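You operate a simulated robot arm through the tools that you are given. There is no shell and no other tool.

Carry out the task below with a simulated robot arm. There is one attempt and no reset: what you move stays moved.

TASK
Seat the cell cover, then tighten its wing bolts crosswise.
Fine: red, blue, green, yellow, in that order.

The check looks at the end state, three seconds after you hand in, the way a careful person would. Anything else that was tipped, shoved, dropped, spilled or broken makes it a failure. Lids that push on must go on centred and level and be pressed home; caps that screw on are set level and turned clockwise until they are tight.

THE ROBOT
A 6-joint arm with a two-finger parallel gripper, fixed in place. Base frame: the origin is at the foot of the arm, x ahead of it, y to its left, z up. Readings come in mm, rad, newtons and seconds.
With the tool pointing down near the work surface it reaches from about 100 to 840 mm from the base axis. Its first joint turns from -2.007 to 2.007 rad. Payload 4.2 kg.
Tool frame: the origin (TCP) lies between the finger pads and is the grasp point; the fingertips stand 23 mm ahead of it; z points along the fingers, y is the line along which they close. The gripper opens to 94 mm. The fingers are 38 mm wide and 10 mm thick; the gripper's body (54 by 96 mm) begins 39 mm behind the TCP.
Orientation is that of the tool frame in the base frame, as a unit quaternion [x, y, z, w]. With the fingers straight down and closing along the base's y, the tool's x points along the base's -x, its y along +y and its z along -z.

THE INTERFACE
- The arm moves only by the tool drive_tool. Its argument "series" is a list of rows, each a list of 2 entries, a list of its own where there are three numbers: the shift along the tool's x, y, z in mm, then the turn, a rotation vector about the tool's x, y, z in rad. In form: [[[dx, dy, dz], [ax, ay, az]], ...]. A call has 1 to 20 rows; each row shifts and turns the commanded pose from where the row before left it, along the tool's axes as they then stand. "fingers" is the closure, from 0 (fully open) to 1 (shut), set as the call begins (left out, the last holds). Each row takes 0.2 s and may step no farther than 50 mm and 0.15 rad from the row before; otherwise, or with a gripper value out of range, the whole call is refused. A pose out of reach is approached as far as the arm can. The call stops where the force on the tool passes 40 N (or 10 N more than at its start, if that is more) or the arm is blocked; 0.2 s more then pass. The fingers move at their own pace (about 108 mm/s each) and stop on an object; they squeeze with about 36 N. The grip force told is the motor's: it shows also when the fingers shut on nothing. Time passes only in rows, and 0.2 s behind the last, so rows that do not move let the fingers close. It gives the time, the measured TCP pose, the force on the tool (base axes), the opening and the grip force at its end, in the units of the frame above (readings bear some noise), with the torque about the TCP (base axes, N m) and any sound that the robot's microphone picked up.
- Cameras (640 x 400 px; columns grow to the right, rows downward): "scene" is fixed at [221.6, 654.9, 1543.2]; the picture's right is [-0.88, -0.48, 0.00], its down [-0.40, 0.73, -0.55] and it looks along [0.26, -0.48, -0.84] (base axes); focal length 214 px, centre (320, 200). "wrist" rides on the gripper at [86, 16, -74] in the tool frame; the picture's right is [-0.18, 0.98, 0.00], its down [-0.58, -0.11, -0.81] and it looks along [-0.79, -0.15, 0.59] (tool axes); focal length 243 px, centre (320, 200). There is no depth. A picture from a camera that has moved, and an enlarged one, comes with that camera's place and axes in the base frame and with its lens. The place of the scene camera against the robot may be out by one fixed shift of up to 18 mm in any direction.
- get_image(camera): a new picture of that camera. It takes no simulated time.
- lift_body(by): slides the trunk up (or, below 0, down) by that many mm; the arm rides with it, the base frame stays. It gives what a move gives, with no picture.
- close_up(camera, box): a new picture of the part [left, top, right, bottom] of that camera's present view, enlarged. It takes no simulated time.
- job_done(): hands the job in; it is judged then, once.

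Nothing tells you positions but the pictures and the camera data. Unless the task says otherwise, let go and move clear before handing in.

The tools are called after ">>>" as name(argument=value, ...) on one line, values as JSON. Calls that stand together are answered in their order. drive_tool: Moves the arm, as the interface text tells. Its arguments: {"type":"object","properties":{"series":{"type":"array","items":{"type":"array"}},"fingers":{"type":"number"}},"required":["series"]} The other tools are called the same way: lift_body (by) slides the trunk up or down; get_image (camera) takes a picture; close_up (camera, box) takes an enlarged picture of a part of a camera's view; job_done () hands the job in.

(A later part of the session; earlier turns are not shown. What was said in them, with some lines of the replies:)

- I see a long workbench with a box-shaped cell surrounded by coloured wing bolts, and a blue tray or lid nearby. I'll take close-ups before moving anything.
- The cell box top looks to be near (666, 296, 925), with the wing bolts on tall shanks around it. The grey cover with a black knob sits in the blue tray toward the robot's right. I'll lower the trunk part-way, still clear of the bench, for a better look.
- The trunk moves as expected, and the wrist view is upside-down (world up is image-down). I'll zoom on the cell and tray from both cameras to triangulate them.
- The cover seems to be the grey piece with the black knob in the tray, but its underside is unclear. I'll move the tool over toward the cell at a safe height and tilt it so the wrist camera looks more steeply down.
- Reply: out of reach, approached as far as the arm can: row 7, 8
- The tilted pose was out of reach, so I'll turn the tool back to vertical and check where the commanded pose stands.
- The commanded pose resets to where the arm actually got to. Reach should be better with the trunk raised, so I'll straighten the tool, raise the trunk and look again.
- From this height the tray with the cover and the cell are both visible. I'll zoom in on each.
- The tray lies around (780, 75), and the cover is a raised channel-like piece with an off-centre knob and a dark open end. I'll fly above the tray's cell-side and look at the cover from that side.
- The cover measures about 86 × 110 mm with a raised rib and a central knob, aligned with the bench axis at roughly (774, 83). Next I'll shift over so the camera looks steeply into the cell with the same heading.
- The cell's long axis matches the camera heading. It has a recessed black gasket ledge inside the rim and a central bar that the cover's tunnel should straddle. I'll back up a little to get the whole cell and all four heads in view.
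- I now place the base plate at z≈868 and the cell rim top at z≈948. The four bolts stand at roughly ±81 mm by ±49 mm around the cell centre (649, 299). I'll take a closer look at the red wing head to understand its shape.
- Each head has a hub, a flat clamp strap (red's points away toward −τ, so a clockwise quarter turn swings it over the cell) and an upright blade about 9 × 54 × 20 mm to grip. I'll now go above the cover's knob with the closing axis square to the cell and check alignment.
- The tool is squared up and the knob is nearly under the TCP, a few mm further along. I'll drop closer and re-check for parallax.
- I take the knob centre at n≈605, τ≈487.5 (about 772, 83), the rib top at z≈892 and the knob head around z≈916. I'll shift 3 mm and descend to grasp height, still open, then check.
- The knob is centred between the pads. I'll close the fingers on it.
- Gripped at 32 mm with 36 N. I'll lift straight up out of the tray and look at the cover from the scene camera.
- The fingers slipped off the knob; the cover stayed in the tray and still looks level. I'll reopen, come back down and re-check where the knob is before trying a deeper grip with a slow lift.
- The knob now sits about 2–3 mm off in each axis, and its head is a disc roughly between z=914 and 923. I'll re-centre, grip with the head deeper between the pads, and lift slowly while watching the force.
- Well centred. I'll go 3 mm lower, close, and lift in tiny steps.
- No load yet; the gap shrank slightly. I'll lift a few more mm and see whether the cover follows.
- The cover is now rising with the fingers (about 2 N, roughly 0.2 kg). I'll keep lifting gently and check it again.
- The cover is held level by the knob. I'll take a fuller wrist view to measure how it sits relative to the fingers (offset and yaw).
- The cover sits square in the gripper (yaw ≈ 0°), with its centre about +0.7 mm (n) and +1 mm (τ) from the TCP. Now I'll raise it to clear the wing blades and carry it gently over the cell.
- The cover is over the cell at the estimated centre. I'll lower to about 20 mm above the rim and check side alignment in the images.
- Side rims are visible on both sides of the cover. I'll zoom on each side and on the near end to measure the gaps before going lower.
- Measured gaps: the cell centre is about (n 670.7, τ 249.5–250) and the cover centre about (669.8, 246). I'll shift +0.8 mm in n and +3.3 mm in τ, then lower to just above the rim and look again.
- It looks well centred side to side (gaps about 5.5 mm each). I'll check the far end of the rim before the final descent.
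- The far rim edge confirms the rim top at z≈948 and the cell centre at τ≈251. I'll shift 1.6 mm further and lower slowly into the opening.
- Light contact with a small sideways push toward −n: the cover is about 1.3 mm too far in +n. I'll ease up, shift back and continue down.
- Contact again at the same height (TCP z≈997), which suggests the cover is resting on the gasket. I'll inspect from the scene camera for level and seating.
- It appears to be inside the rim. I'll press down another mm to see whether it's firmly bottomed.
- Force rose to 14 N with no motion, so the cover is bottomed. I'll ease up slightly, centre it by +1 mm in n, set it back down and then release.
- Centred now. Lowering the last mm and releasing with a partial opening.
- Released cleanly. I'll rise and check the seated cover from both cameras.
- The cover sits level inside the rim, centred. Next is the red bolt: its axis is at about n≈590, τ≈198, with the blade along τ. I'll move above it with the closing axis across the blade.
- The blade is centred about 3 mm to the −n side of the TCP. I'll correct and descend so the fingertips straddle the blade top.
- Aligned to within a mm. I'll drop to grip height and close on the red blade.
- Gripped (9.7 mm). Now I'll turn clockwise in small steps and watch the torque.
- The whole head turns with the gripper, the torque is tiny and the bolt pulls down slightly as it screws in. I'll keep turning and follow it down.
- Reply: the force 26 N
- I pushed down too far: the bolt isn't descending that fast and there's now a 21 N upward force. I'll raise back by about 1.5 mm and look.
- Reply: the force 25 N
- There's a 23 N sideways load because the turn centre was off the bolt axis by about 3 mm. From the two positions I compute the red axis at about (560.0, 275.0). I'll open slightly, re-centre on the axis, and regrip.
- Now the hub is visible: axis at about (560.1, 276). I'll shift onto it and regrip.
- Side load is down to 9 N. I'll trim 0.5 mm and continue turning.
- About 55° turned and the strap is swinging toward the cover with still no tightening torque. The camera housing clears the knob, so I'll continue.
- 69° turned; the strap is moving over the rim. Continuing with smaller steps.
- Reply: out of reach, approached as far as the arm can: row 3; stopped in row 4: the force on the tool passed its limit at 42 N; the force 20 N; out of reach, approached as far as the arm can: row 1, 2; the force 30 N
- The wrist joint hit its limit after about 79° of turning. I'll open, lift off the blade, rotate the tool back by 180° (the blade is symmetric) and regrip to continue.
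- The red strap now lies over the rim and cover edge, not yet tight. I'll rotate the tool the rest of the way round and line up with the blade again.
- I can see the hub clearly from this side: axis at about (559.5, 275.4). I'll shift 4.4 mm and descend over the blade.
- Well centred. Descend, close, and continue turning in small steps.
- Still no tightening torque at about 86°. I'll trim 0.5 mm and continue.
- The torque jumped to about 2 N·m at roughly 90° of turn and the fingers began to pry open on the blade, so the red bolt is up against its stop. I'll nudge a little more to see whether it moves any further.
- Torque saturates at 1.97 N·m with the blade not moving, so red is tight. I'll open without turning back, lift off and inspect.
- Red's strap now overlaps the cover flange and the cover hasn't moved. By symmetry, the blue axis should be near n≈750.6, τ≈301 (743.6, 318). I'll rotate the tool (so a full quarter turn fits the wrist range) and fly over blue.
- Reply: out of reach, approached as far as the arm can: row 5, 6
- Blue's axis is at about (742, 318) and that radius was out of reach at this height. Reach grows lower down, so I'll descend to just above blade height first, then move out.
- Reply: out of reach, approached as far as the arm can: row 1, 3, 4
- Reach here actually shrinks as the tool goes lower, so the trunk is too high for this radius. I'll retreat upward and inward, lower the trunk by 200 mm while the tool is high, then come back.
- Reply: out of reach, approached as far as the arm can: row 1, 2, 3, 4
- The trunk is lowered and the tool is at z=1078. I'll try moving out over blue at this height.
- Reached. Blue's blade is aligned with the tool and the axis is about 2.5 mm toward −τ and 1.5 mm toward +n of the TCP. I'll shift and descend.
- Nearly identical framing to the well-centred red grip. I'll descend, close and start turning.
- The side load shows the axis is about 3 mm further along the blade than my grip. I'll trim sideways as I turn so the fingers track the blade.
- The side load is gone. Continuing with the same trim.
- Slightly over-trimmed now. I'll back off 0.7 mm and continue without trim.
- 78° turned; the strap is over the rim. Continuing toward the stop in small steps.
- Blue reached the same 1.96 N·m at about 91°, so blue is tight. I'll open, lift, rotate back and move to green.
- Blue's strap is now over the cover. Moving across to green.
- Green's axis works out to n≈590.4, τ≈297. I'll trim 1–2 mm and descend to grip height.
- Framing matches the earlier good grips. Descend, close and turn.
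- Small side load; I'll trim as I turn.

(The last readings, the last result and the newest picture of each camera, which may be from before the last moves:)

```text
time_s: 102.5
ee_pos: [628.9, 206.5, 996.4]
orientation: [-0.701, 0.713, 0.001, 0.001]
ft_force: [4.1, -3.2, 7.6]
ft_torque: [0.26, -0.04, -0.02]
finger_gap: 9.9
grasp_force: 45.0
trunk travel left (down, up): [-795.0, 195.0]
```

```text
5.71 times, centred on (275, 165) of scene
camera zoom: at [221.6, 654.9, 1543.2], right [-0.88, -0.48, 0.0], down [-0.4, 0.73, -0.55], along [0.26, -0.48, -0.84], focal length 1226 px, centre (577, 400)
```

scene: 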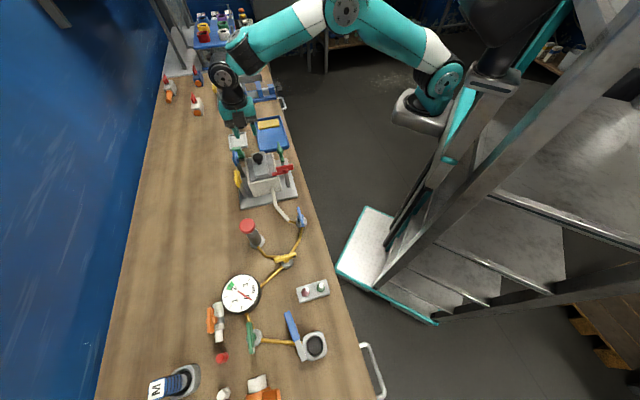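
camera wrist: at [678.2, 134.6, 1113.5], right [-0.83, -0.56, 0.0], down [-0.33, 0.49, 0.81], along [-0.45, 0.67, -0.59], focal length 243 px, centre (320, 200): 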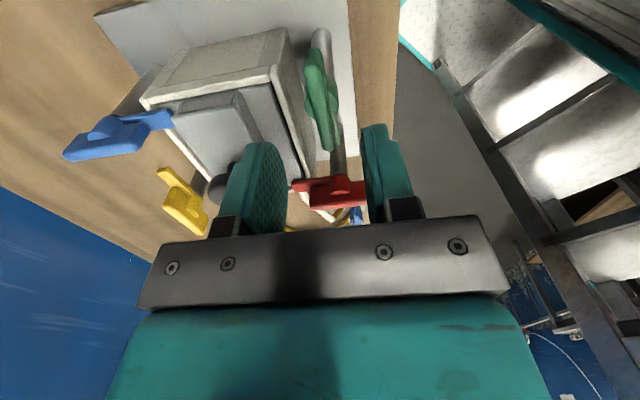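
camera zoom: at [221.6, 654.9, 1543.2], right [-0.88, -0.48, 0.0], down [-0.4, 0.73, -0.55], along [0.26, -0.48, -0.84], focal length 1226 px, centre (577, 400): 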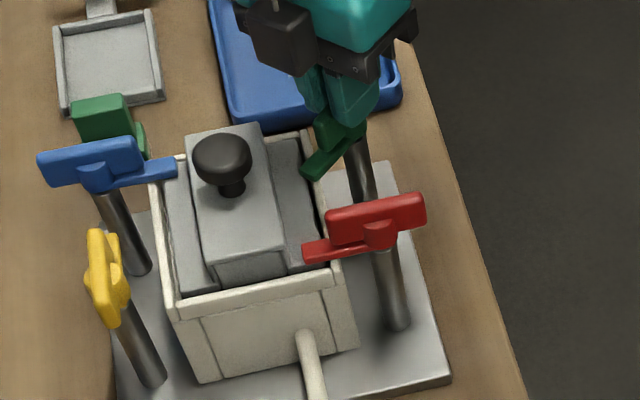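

Green is turning cleanly at about 46°. Continuing.

>>> drive_tool(series=[[[0, 0, 0], [0, 0, 0.08]], [[0, 0, 0], [0, 0, 0.08]], [[0, 0, 0], [0, 0, 0.08]], [[0, 0, 0], [0, 0, 0.08]], [[0, 0, 0], [0, 0, 0]]])

>>> drive_tool(series=[[[0, 0, 0], [0, 0, 0.08]], [[0, 0, 0], [0, 0, 0.08]], [[0, 0, 0], [0, 0, 0.06]], [[0, 0, 0], [0, 0, 0]]])

```text
time_s: 103.7
ee_pos: [628.9, 207.3, 996.0]
orientation: [-0.577, 0.817, -0.001, 0.001]
ft_force: [11.1, 0.2, 8.1]
ft_torque: [-1.44, 0.39, 0.03]
finger_gap: 9.7
grasp_force: 45.0
trunk travel left (down, up): [-795.0, 195.0]
```

```text
time_s: 104.7
ee_pos: [627.2, 207.1, 997.0]
orientation: [-0.484, 0.875, 0.0, 0.001]
ft_force: [17.2, -3.9, 13.1]
ft_torque: [-1.16, 0.44, 0.02]
finger_gap: 9.7
grasp_force: 45.0
trunk travel left (down, up): [-795.0, 195.0]
```

Trim 1 mm sideways and 0.4 mm up, then finish the turn to the stop.

>>> drive_tool(series=[[[0, -0.9, -0.4], [0, 0, 0]], [[0, 0, 0], [0, 0, 0.06]], [[0, 0, 0], [0, 0, 0.06]], [[0, 0, 0], [0, 0, 0.06]], [[0, 0, 0], [0, 0, 0.06]], [[0, 0, 0], [0, 0, 0]]])

>>> drive_tool(series=[[[0, 0, 0], [0, 0, 0.06]], [[0, 0, 0], [0, 0, 0.05]], [[0, 0, 0], [0, 0, 0]]])

>>> close_up(camera="scene", box=[240, 130, 310, 200])

```text
time_s: 106.1
ee_pos: [629.6, 206.9, 997.2]
orientation: [-0.377, 0.926, 0.0, 0.0]
ft_force: [12.7, -7.3, 1.2]
ft_torque: [0.75, -1.08, 0.73]
finger_gap: 9.8
grasp_force: 45.1
trunk travel left (down, up): [-795.0, 195.0]
```

```text
time_s: 106.9
ee_pos: [629.6, 206.8, 996.4]
orientation: [-0.327, 0.945, 0.0, 0.0]
ft_force: [16.4, -5.8, 0.6]
ft_torque: [-0.34, -0.1, 1.99]
finger_gap: 13.1
grasp_force: 44.4
trunk travel left (down, up): [-795.0, 195.0]
```

```text
5.71 times, centred on (275, 165) of scene
camera zoom: at [221.6, 654.9, 1543.2], right [-0.88, -0.48, 0.0], down [-0.4, 0.73, -0.55], along [0.26, -0.48, -0.84], focal length 1226 px, centre (577, 400)
```

zoom: 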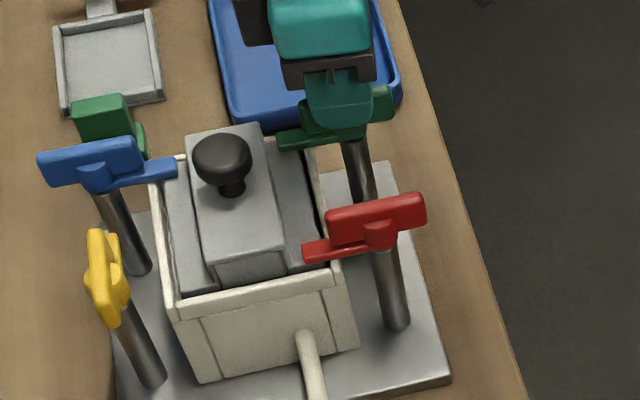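

Green is tight (1.99 N·m, fingers prying). I'll release, lift, rotate back and go to yellow near (672, 388).

>>> drive_tool(series=[[[0, 0, 0], [0, 0, 0]], [[0, 0, 0], [0, 0, 0]]], fingers=0.55)

>>> drive_tool(series=[[[0, 0, -15], [0, 0, 0]], [[0, 0, -30], [0, 0, 0]], [[0, 0, -25], [0, 0, 0]], [[0, 0, 0], [0, 0, -0.141]], [[0, 0, 0], [0, 0, -0.141]], [[0, 0, 0], [0, 0, -0.141]], [[0, 0, 0], [0, 0, -0.141]], [[0, 0, 0], [0, 0, -0.141]], [[0, 0, 0], [0, 0, -0.141]], [[0, 0, 0], [0, 0, -0.141]], [[0, 0, 0], [0, 0, -0.141]], [[0, 0, 0], [0, 0, -0.141]], [[0, 0, 0], [0, 0, -0.141]], [[0, 0, 0], [0, 0, -0.141]], [[0, 0, 0], [0, 0, -0.141]], [[0, 0, 0], [0, 0, 0]]])

>>> drive_tool(series=[[[-20, -32, 0], [0, 0, 0]], [[-20, -32, 0], [0, 0, 0]], [[-19, -32, 0], [0, 0, 0]], [[-19, -31, 0], [0, 0, 0]], [[-19, -31, 0], [0, 0, 0]], [[0, 0, 12], [0, 0, 0]], [[0, 0, 14], [0, 0, 0]], [[0, 0, 0], [0, 0, 0]]])

>>> get_image(camera="wrist")

>>> close_up(camera="wrist", box=[220, 50, 420, 220])

```text
time_s: 107.5
ee_pos: [627.8, 207.4, 996.2]
orientation: [-0.326, 0.945, -0.001, 0.001]
ft_force: [-0.6, 0.1, 0.1]
ft_torque: [0.02, -0.02, 0.06]
finger_gap: 42.2
grasp_force: 0.1
trunk travel left (down, up): [-795.0, 195.0]
```

```text
time_s: 110.9
ee_pos: [627.5, 207.0, 1066.6]
orientation: [0.924, -0.382, -0.001, 0.0]
ft_force: [0.2, 0.1, -0.1]
ft_torque: [0.0, -0.05, 0.0]
finger_gap: 42.3
grasp_force: 0.1
trunk travel left (down, up): [-795.0, 195.0]
```

```text
time_s: 112.7
ee_pos: [671.8, 387.2, 1040.7]
orientation: [0.924, -0.383, 0.0, -0.001]
ft_force: [-0.3, 0.1, -0.3]
ft_torque: [-0.03, 0.0, -0.05]
finger_gap: 42.2
grasp_force: 0.0
trunk travel left (down, up): [-795.0, 195.0]
```

```text
taken
camera wrist: at [721.5, 315.8, 1116.2], right [-0.83, -0.56, 0.0], down [-0.33, 0.49, 0.81], along [-0.45, 0.67, -0.59], focal length 243 px, centre (320, 200)
```

wrist: 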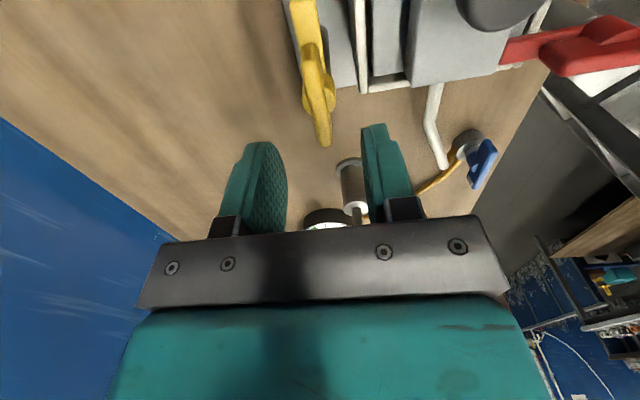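

```text
2.35 times, centred on (320, 135) of wrist
camera zoom: at [721.5, 315.8, 1116.2], right [-0.83, -0.56, 0.0], down [-0.33, 0.49, 0.81], along [-0.45, 0.67, -0.59], focal length 571 px, centre (320, 353)
```

zoom: 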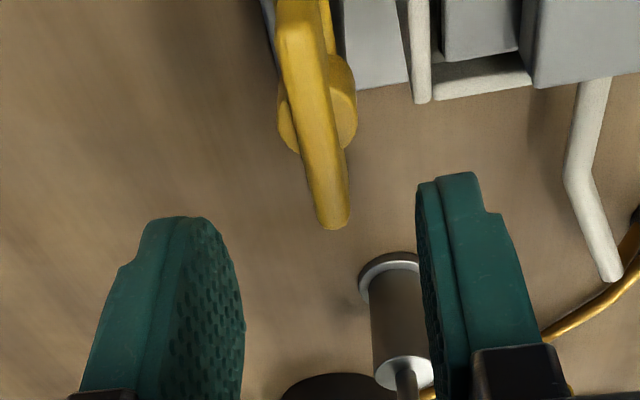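

Yellow's axis is within about 1 mm of the TCP. I'll trim and descend.

>>> drive_tool(series=[[[1.0, -0.8, 0], [0, 0, 0]], [[0, 0, 16], [0, 0, 0]], [[0, 0, 16], [0, 0, 0]], [[0, 0, 0], [0, 0, 0]]])

>>> close_up(camera="wrist", box=[220, 50, 420, 220])

```text
time_s: 113.7
ee_pos: [672.4, 387.5, 1009.3]
orientation: [0.924, -0.382, 0.0, 0.0]
ft_force: [0.5, 0.7, 0.0]
ft_torque: [-0.02, 0.02, -0.02]
finger_gap: 42.2
grasp_force: 0.0
trunk travel left (down, up): [-795.0, 195.0]
```

```text
2.35 times, centred on (320, 135) of wrist
camera zoom: at [722.7, 314.7, 1084.1], right [-0.83, -0.56, 0.0], down [-0.33, 0.49, 0.81], along [-0.45, 0.67, -0.59], focal length 571 px, centre (320, 353)
```

zoom: 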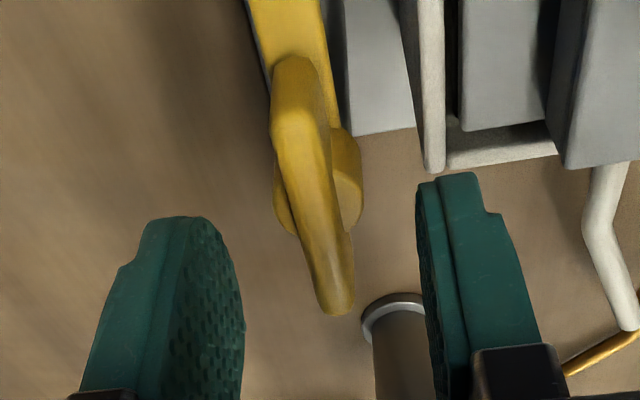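

Centred. Descend, close, and turn yellow.

>>> drive_tool(series=[[[0, 0, 7], [0, 0, 0]], [[0, 0, 6], [0, 0, 0]], [[0, 0, 0], [0, 0, 0]]])

>>> drive_tool(series=[[[0, 0, 0], [0, 0, 0]], [[0, 0, 0], [0, 0, 0]], [[0, 0, 0], [0, 0, 0]]], fingers=1)

>>> drive_tool(series=[[[0, 0, 0], [0, 0, 0.08]], [[0, 0, 0], [0, 0, 0.08]], [[0, 0, 0], [0, 0, 0.08]], [[0, 0, 0], [0, 0, 0]]])

```text
time_s: 114.5
ee_pos: [672.9, 387.3, 995.9]
orientation: [0.924, -0.383, 0.001, 0.0]
ft_force: [0.3, -0.7, 0.4]
ft_torque: [0.01, 0.0, 0.02]
finger_gap: 42.1
grasp_force: 0.0
trunk travel left (down, up): [-795.0, 195.0]
```

```text
time_s: 115.3
ee_pos: [673.5, 387.9, 995.0]
orientation: [0.924, -0.383, 0.0, -0.001]
ft_force: [2.6, 2.8, 0.3]
ft_torque: [-0.01, 0.0, 0.03]
finger_gap: 9.5
grasp_force: 45.3
trunk travel left (down, up): [-795.0, 195.0]
```

```text
time_s: 116.3
ee_pos: [673.2, 388.0, 995.7]
orientation: [0.871, -0.492, 0.0, 0.0]
ft_force: [2.4, 1.7, -4.2]
ft_torque: [0.35, 0.14, -0.02]
finger_gap: 9.9
grasp_force: 45.2
trunk travel left (down, up): [-795.0, 195.0]
```

Very little side load. Continuing yellow.

>>> drive_tool(series=[[[0, 0, 0], [0, 0, 0.08]], [[0, 0, 0], [0, 0, 0.08]], [[0, 0, 0], [0, 0, 0.08]], [[0, 0, 0], [0, 0, 0.08]], [[0, 0, 0], [0, 0, 0]]])

>>> drive_tool(series=[[[0, 0, 0], [0, 0, 0.08]], [[0, 0, 0], [0, 0, 0.08]], [[0, 0, 0], [0, 0, 0.08]], [[0, 0, 0], [0, 0, 0]]])

>>> close_up(camera="scene", box=[220, 140, 290, 210])

```text
time_s: 117.5
ee_pos: [673.1, 386.8, 995.4]
orientation: [0.782, -0.624, 0.0, 0.001]
ft_force: [2.3, -0.6, -3.0]
ft_torque: [-0.07, -0.06, -0.01]
finger_gap: 9.9
grasp_force: 45.0
trunk travel left (down, up): [-795.0, 195.0]
```

```text
time_s: 118.5
ee_pos: [674.4, 388.2, 995.8]
orientation: [-0.702, 0.713, 0.0, 0.0]
ft_force: [-0.6, -2.3, -8.2]
ft_torque: [0.45, 0.01, 0.02]
finger_gap: 9.6
grasp_force: 44.8
trunk travel left (down, up): [-795.0, 195.0]
```

```text
5.71 times, centred on (255, 175) of scene
camera zoom: at [221.6, 654.9, 1543.2], right [-0.88, -0.48, 0.0], down [-0.4, 0.73, -0.55], along [0.26, -0.48, -0.84], focal length 1226 px, centre (691, 343)
```

zoom: 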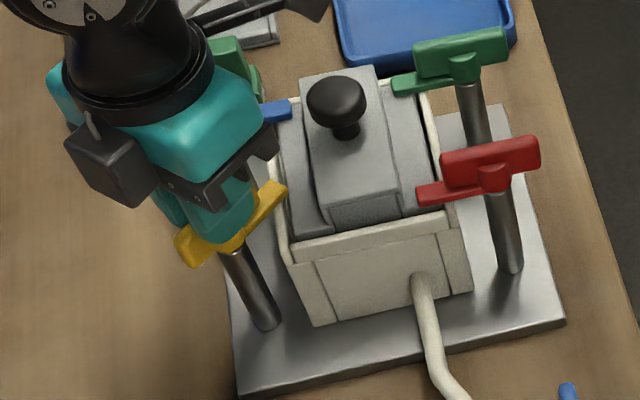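

Yellow at 46°, all clear. Continuing to the stop.

>>> drive_tool(series=[[[0, 0, 0.2], [0, 0, 0.08]], [[0, 0, 0], [0, 0, 0.08]], [[0, 0, 0], [0, 0, 0.08]], [[0, 0, 0], [0, 0, 0.08]], [[0, 0, 0], [0, 0, 0]]])

>>> drive_tool(series=[[[0, 0, 0], [0, 0, 0.08]], [[0, 0, 0], [0, 0, 0.08]], [[0, 0, 0], [0, 0, 0.06]], [[0, 0, 0], [0, 0, 0]]])

>>> drive_tool(series=[[[0, 0, 0], [0, 0, 0.06]], [[0, 0, 0], [0, 0, 0.06]], [[0, 0, 0], [0, 0, 0.06]], [[0, 0, 0], [0, 0, 0.06]], [[0, 0, 0], [0, 0, 0]]])

```text
time_s: 119.7
ee_pos: [673.9, 387.2, 995.4]
orientation: [-0.579, 0.815, 0.0, 0.0]
ft_force: [3.4, 0.6, -6.2]
ft_torque: [-1.22, 0.36, 0.01]
finger_gap: 9.6
grasp_force: 44.6
trunk travel left (down, up): [-795.0, 195.0]
```

```text
time_s: 120.7
ee_pos: [672.5, 387.0, 996.0]
orientation: [-0.485, 0.874, 0.001, 0.0]
ft_force: [0.0, -5.2, -5.2]
ft_torque: [0.44, -0.31, 0.0]
finger_gap: 9.8
grasp_force: 45.0
trunk travel left (down, up): [-795.0, 195.0]
```

```text
time_s: 121.9
ee_pos: [673.0, 387.1, 995.4]
orientation: [-0.379, 0.925, -0.001, 0.001]
ft_force: [-3.5, -6.3, -5.3]
ft_torque: [0.63, -0.72, 0.54]
finger_gap: 9.8
grasp_force: 45.4
trunk travel left (down, up): [-795.0, 195.0]
```

>>> drive_tool(series=[[[0, 0, 0], [0, 0, 0.06]], [[0, 0, 0], [0, 0, 0.06]], [[0, 0, 0], [0, 0, 0]]])

>>> close_up(camera="scene", box=[220, 140, 290, 210])

```text
time_s: 122.7
ee_pos: [674.3, 388.2, 996.4]
orientation: [-0.322, 0.947, 0.0, -0.001]
ft_force: [3.6, -2.2, -9.1]
ft_torque: [0.17, -0.23, 2.0]
finger_gap: 13.2
grasp_force: 44.7
trunk travel left (down, up): [-795.0, 195.0]
```

```text
5.71 times, centred on (255, 175) of scene
camera zoom: at [221.6, 654.9, 1543.2], right [-0.88, -0.48, 0.0], down [-0.4, 0.73, -0.55], along [0.26, -0.48, -0.84], focal length 1226 px, centre (691, 343)
```

zoom: 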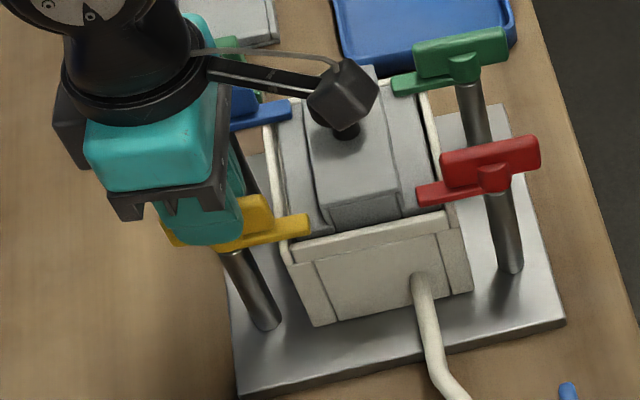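

Yellow is tight at 2.0 N·m. I'll open, lift straight up and move clear, then inspect everything.

>>> drive_tool(series=[[[0, 0, 0], [0, 0, 0]], [[0, 0, 0], [0, 0, 0]]], fingers=0.55)

>>> drive_tool(series=[[[0, 0, -15], [0, 0, 0]], [[0, 0, -30], [0, 0, 0]], [[0, 0, -40], [0, 0, 0]], [[0, 0, -40], [0, 0, 0]], [[40, 0, -20], [0, 0, 0]], [[45, 0, 0], [0, 0, 0]], [[45, 0, 0], [0, 0, 0]], [[0, 0, 0], [0, 0, 0]]])

>>> get_image(camera="wrist")

>>> close_up(camera="scene", box=[230, 140, 300, 205])

>>> get_image(camera="scene")

```text
time_s: 123.3
ee_pos: [672.4, 387.8, 996.4]
orientation: [-0.322, 0.947, 0.0, 0.0]
ft_force: [0.3, -0.1, -0.5]
ft_torque: [0.02, -0.01, 0.01]
finger_gap: 42.1
grasp_force: 0.0
trunk travel left (down, up): [-795.0, 195.0]
```

```text
time_s: 125.1
ee_pos: [564.7, 305.0, 1141.1]
orientation: [-0.322, 0.947, 0.001, 0.001]
ft_force: [0.1, 0.3, 0.2]
ft_torque: [0.02, 0.01, -0.01]
finger_gap: 42.2
grasp_force: 0.1
out of reach, approached as far as the arm can: row 4, 5
trunk travel left (down, up): [-795.0, 195.0]
```

```text
taken
camera wrist: at [486.8, 267.3, 1215.2], right [-0.45, 0.89, 0.0], down [0.53, 0.27, 0.81], along [0.72, 0.37, -0.59], focal length 243 px, centre (320, 200)
```

wrist: 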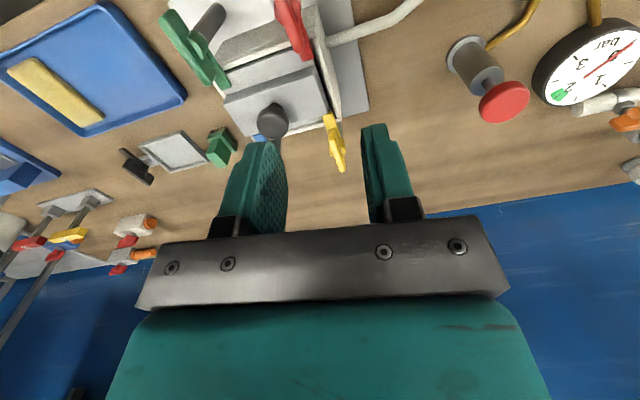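

```text
6.15 times, centred on (265, 172) of scene
camera zoom: at [221.6, 654.9, 1543.2], right [-0.88, -0.48, 0.0], down [-0.4, 0.73, -0.55], along [0.26, -0.48, -0.84], focal length 1320 px, centre (658, 369)
```

zoom: 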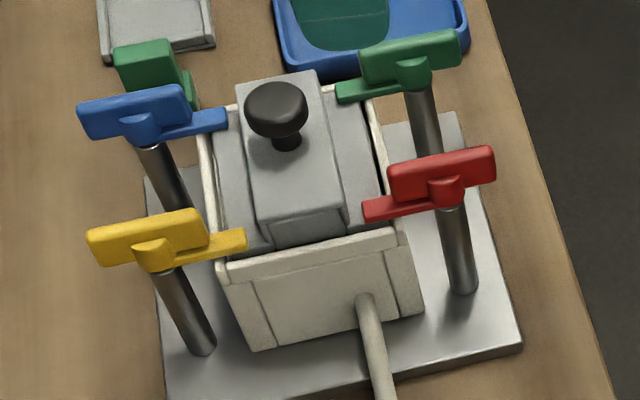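

```text
taken
```

scene: 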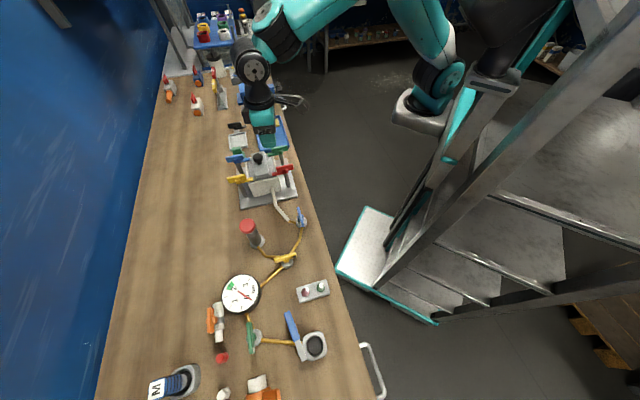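

All four straps now lie square over the cover flanges. I'll zoom in to verify the cover's seating, the strap contact and that nothing else was disturbed.

>>> close_up(camera="scene", box=[265, 150, 290, 180])

>>> close_up(camera="scene", box=[242, 150, 270, 185])

>>> close_up(camera="wrist", box=[150, 0, 370, 180])

```text
13.33 times, centred on (278, 165) of scene
camera zoom: at [221.6, 654.9, 1543.2], right [-0.88, -0.48, 0.0], down [-0.4, 0.73, -0.55], along [0.26, -0.48, -0.84], focal length 2860 px, centre (887, 667)
```

zoom: 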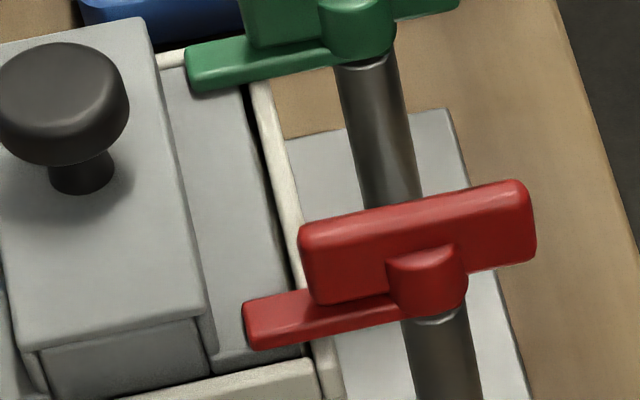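

```text
11.43 times, centred on (256, 168) of scene
camera zoom: at [221.6, 654.9, 1543.2], right [-0.88, -0.48, 0.0], down [-0.4, 0.73, -0.55], along [0.26, -0.48, -0.84], focal length 2451 px, centre (1051, 571)
```

zoom: 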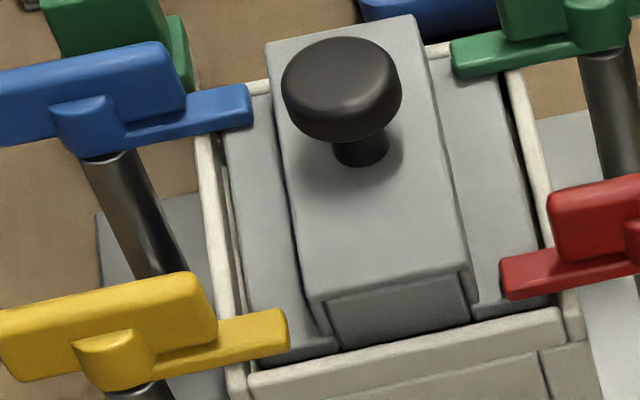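

```text
2.22 times, centred on (260, 90) of wrist
camera zoom: at [486.8, 267.3, 1215.2], right [-0.45, 0.89, 0.0], down [0.53, 0.27, 0.81], along [0.72, 0.37, -0.59], focal length 539 px, centre (453, 444)
```

zoom: 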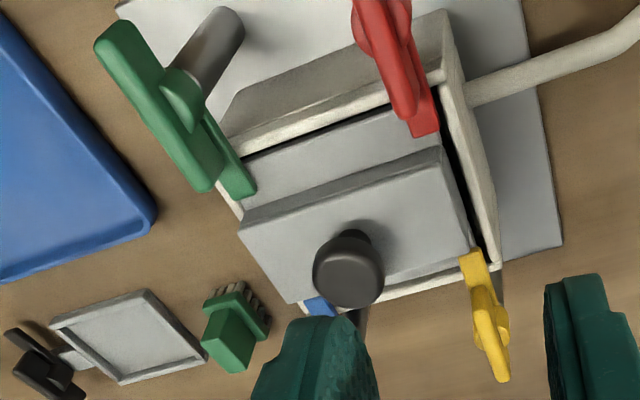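

The cover sits level inside the rim with all four straps square over its flanges, and the tray, brush and dustpan are undisturbed. I'll retract the arm further clear before handing in.

>>> drive_tool(series=[[[40, 0, -20], [0, 0, 0]], [[40, 0, -20], [0, 0, 0]], [[30, 0, 0], [0, 0, 0]], [[0, 0, 0], [0, 0, 0]], [[0, 0, 0], [0, 0, 0]]], fingers=0)

>>> get_image(camera="scene")

>>> close_up(camera="scene", box=[230, 140, 300, 205])

>>> get_image(camera="wrist")

```text
time_s: 126.3
ee_pos: [479.6, 238.2, 1178.0]
orientation: [-0.322, 0.947, -0.001, 0.001]
ft_force: [0.6, -0.6, -0.4]
ft_torque: [0.0, -0.02, -0.01]
finger_gap: 94.0
grasp_force: 0.0
trunk travel left (down, up): [-795.0, 195.0]
```

```text
taken
```

scene: 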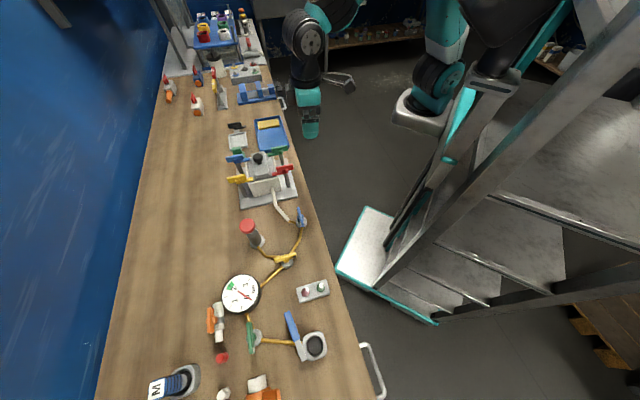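

```text
6.15 times, centred on (265, 172) of scene
camera zoom: at [221.6, 654.9, 1543.2], right [-0.88, -0.48, 0.0], down [-0.4, 0.73, -0.55], along [0.26, -0.48, -0.84], focal length 1320 px, centre (658, 369)
```

zoom: 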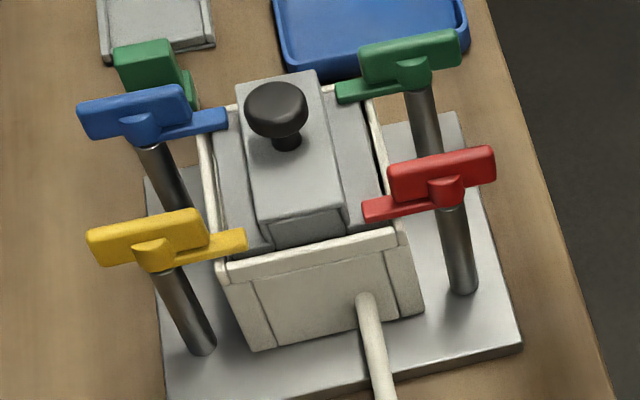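

```text
taken
camera wrist: at [400.7, 199.0, 1253.9], right [-0.45, 0.89, 0.0], down [0.53, 0.27, 0.81], along [0.72, 0.37, -0.59], focal length 243 px, centre (320, 200)
```

wrist: 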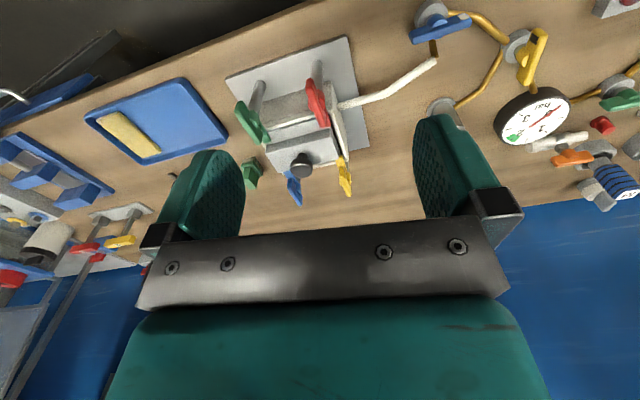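

The cover is seated and level in the cell. The four wing bolts were turned clockwise in the order red, blue, green, yellow, each to a firm stop at about 2 N·m. The arm is clear of the bench items, so I'm handing in.

>>> job_done()

```text
The job is handed in.
```

The cell cover is seated and all four wing bolts are tightened in the order you gave: red, blue, green, yellow. I've handed the job in, but the hand-in gave no result.

- **Cover:** it sits inside the cell rim, level in the camera views and within about 2 mm of centre. I pressed it down with about 14 N before releasing it, and it didn't move while I worked on the bolts.
- **Bolts:** each one turned clockwise about 90° to a firm stop at about 2 N·m, close to the most the gripper can apply. Each clamp strap now lies square over the cover's edge. I couldn't see from the cameras whether the straps actually press on the cover, so I'm taking the firm stop as tight.
- **First lift:** my first grip on the cover's knob slipped while the cover was still in its tray. It shifted about 4 mm there, and I re-gripped and lifted it cleanly.
- **Surroundings:** nothing else on the bench looked moved or tipped in the final pictures, and the arm is clear of it.
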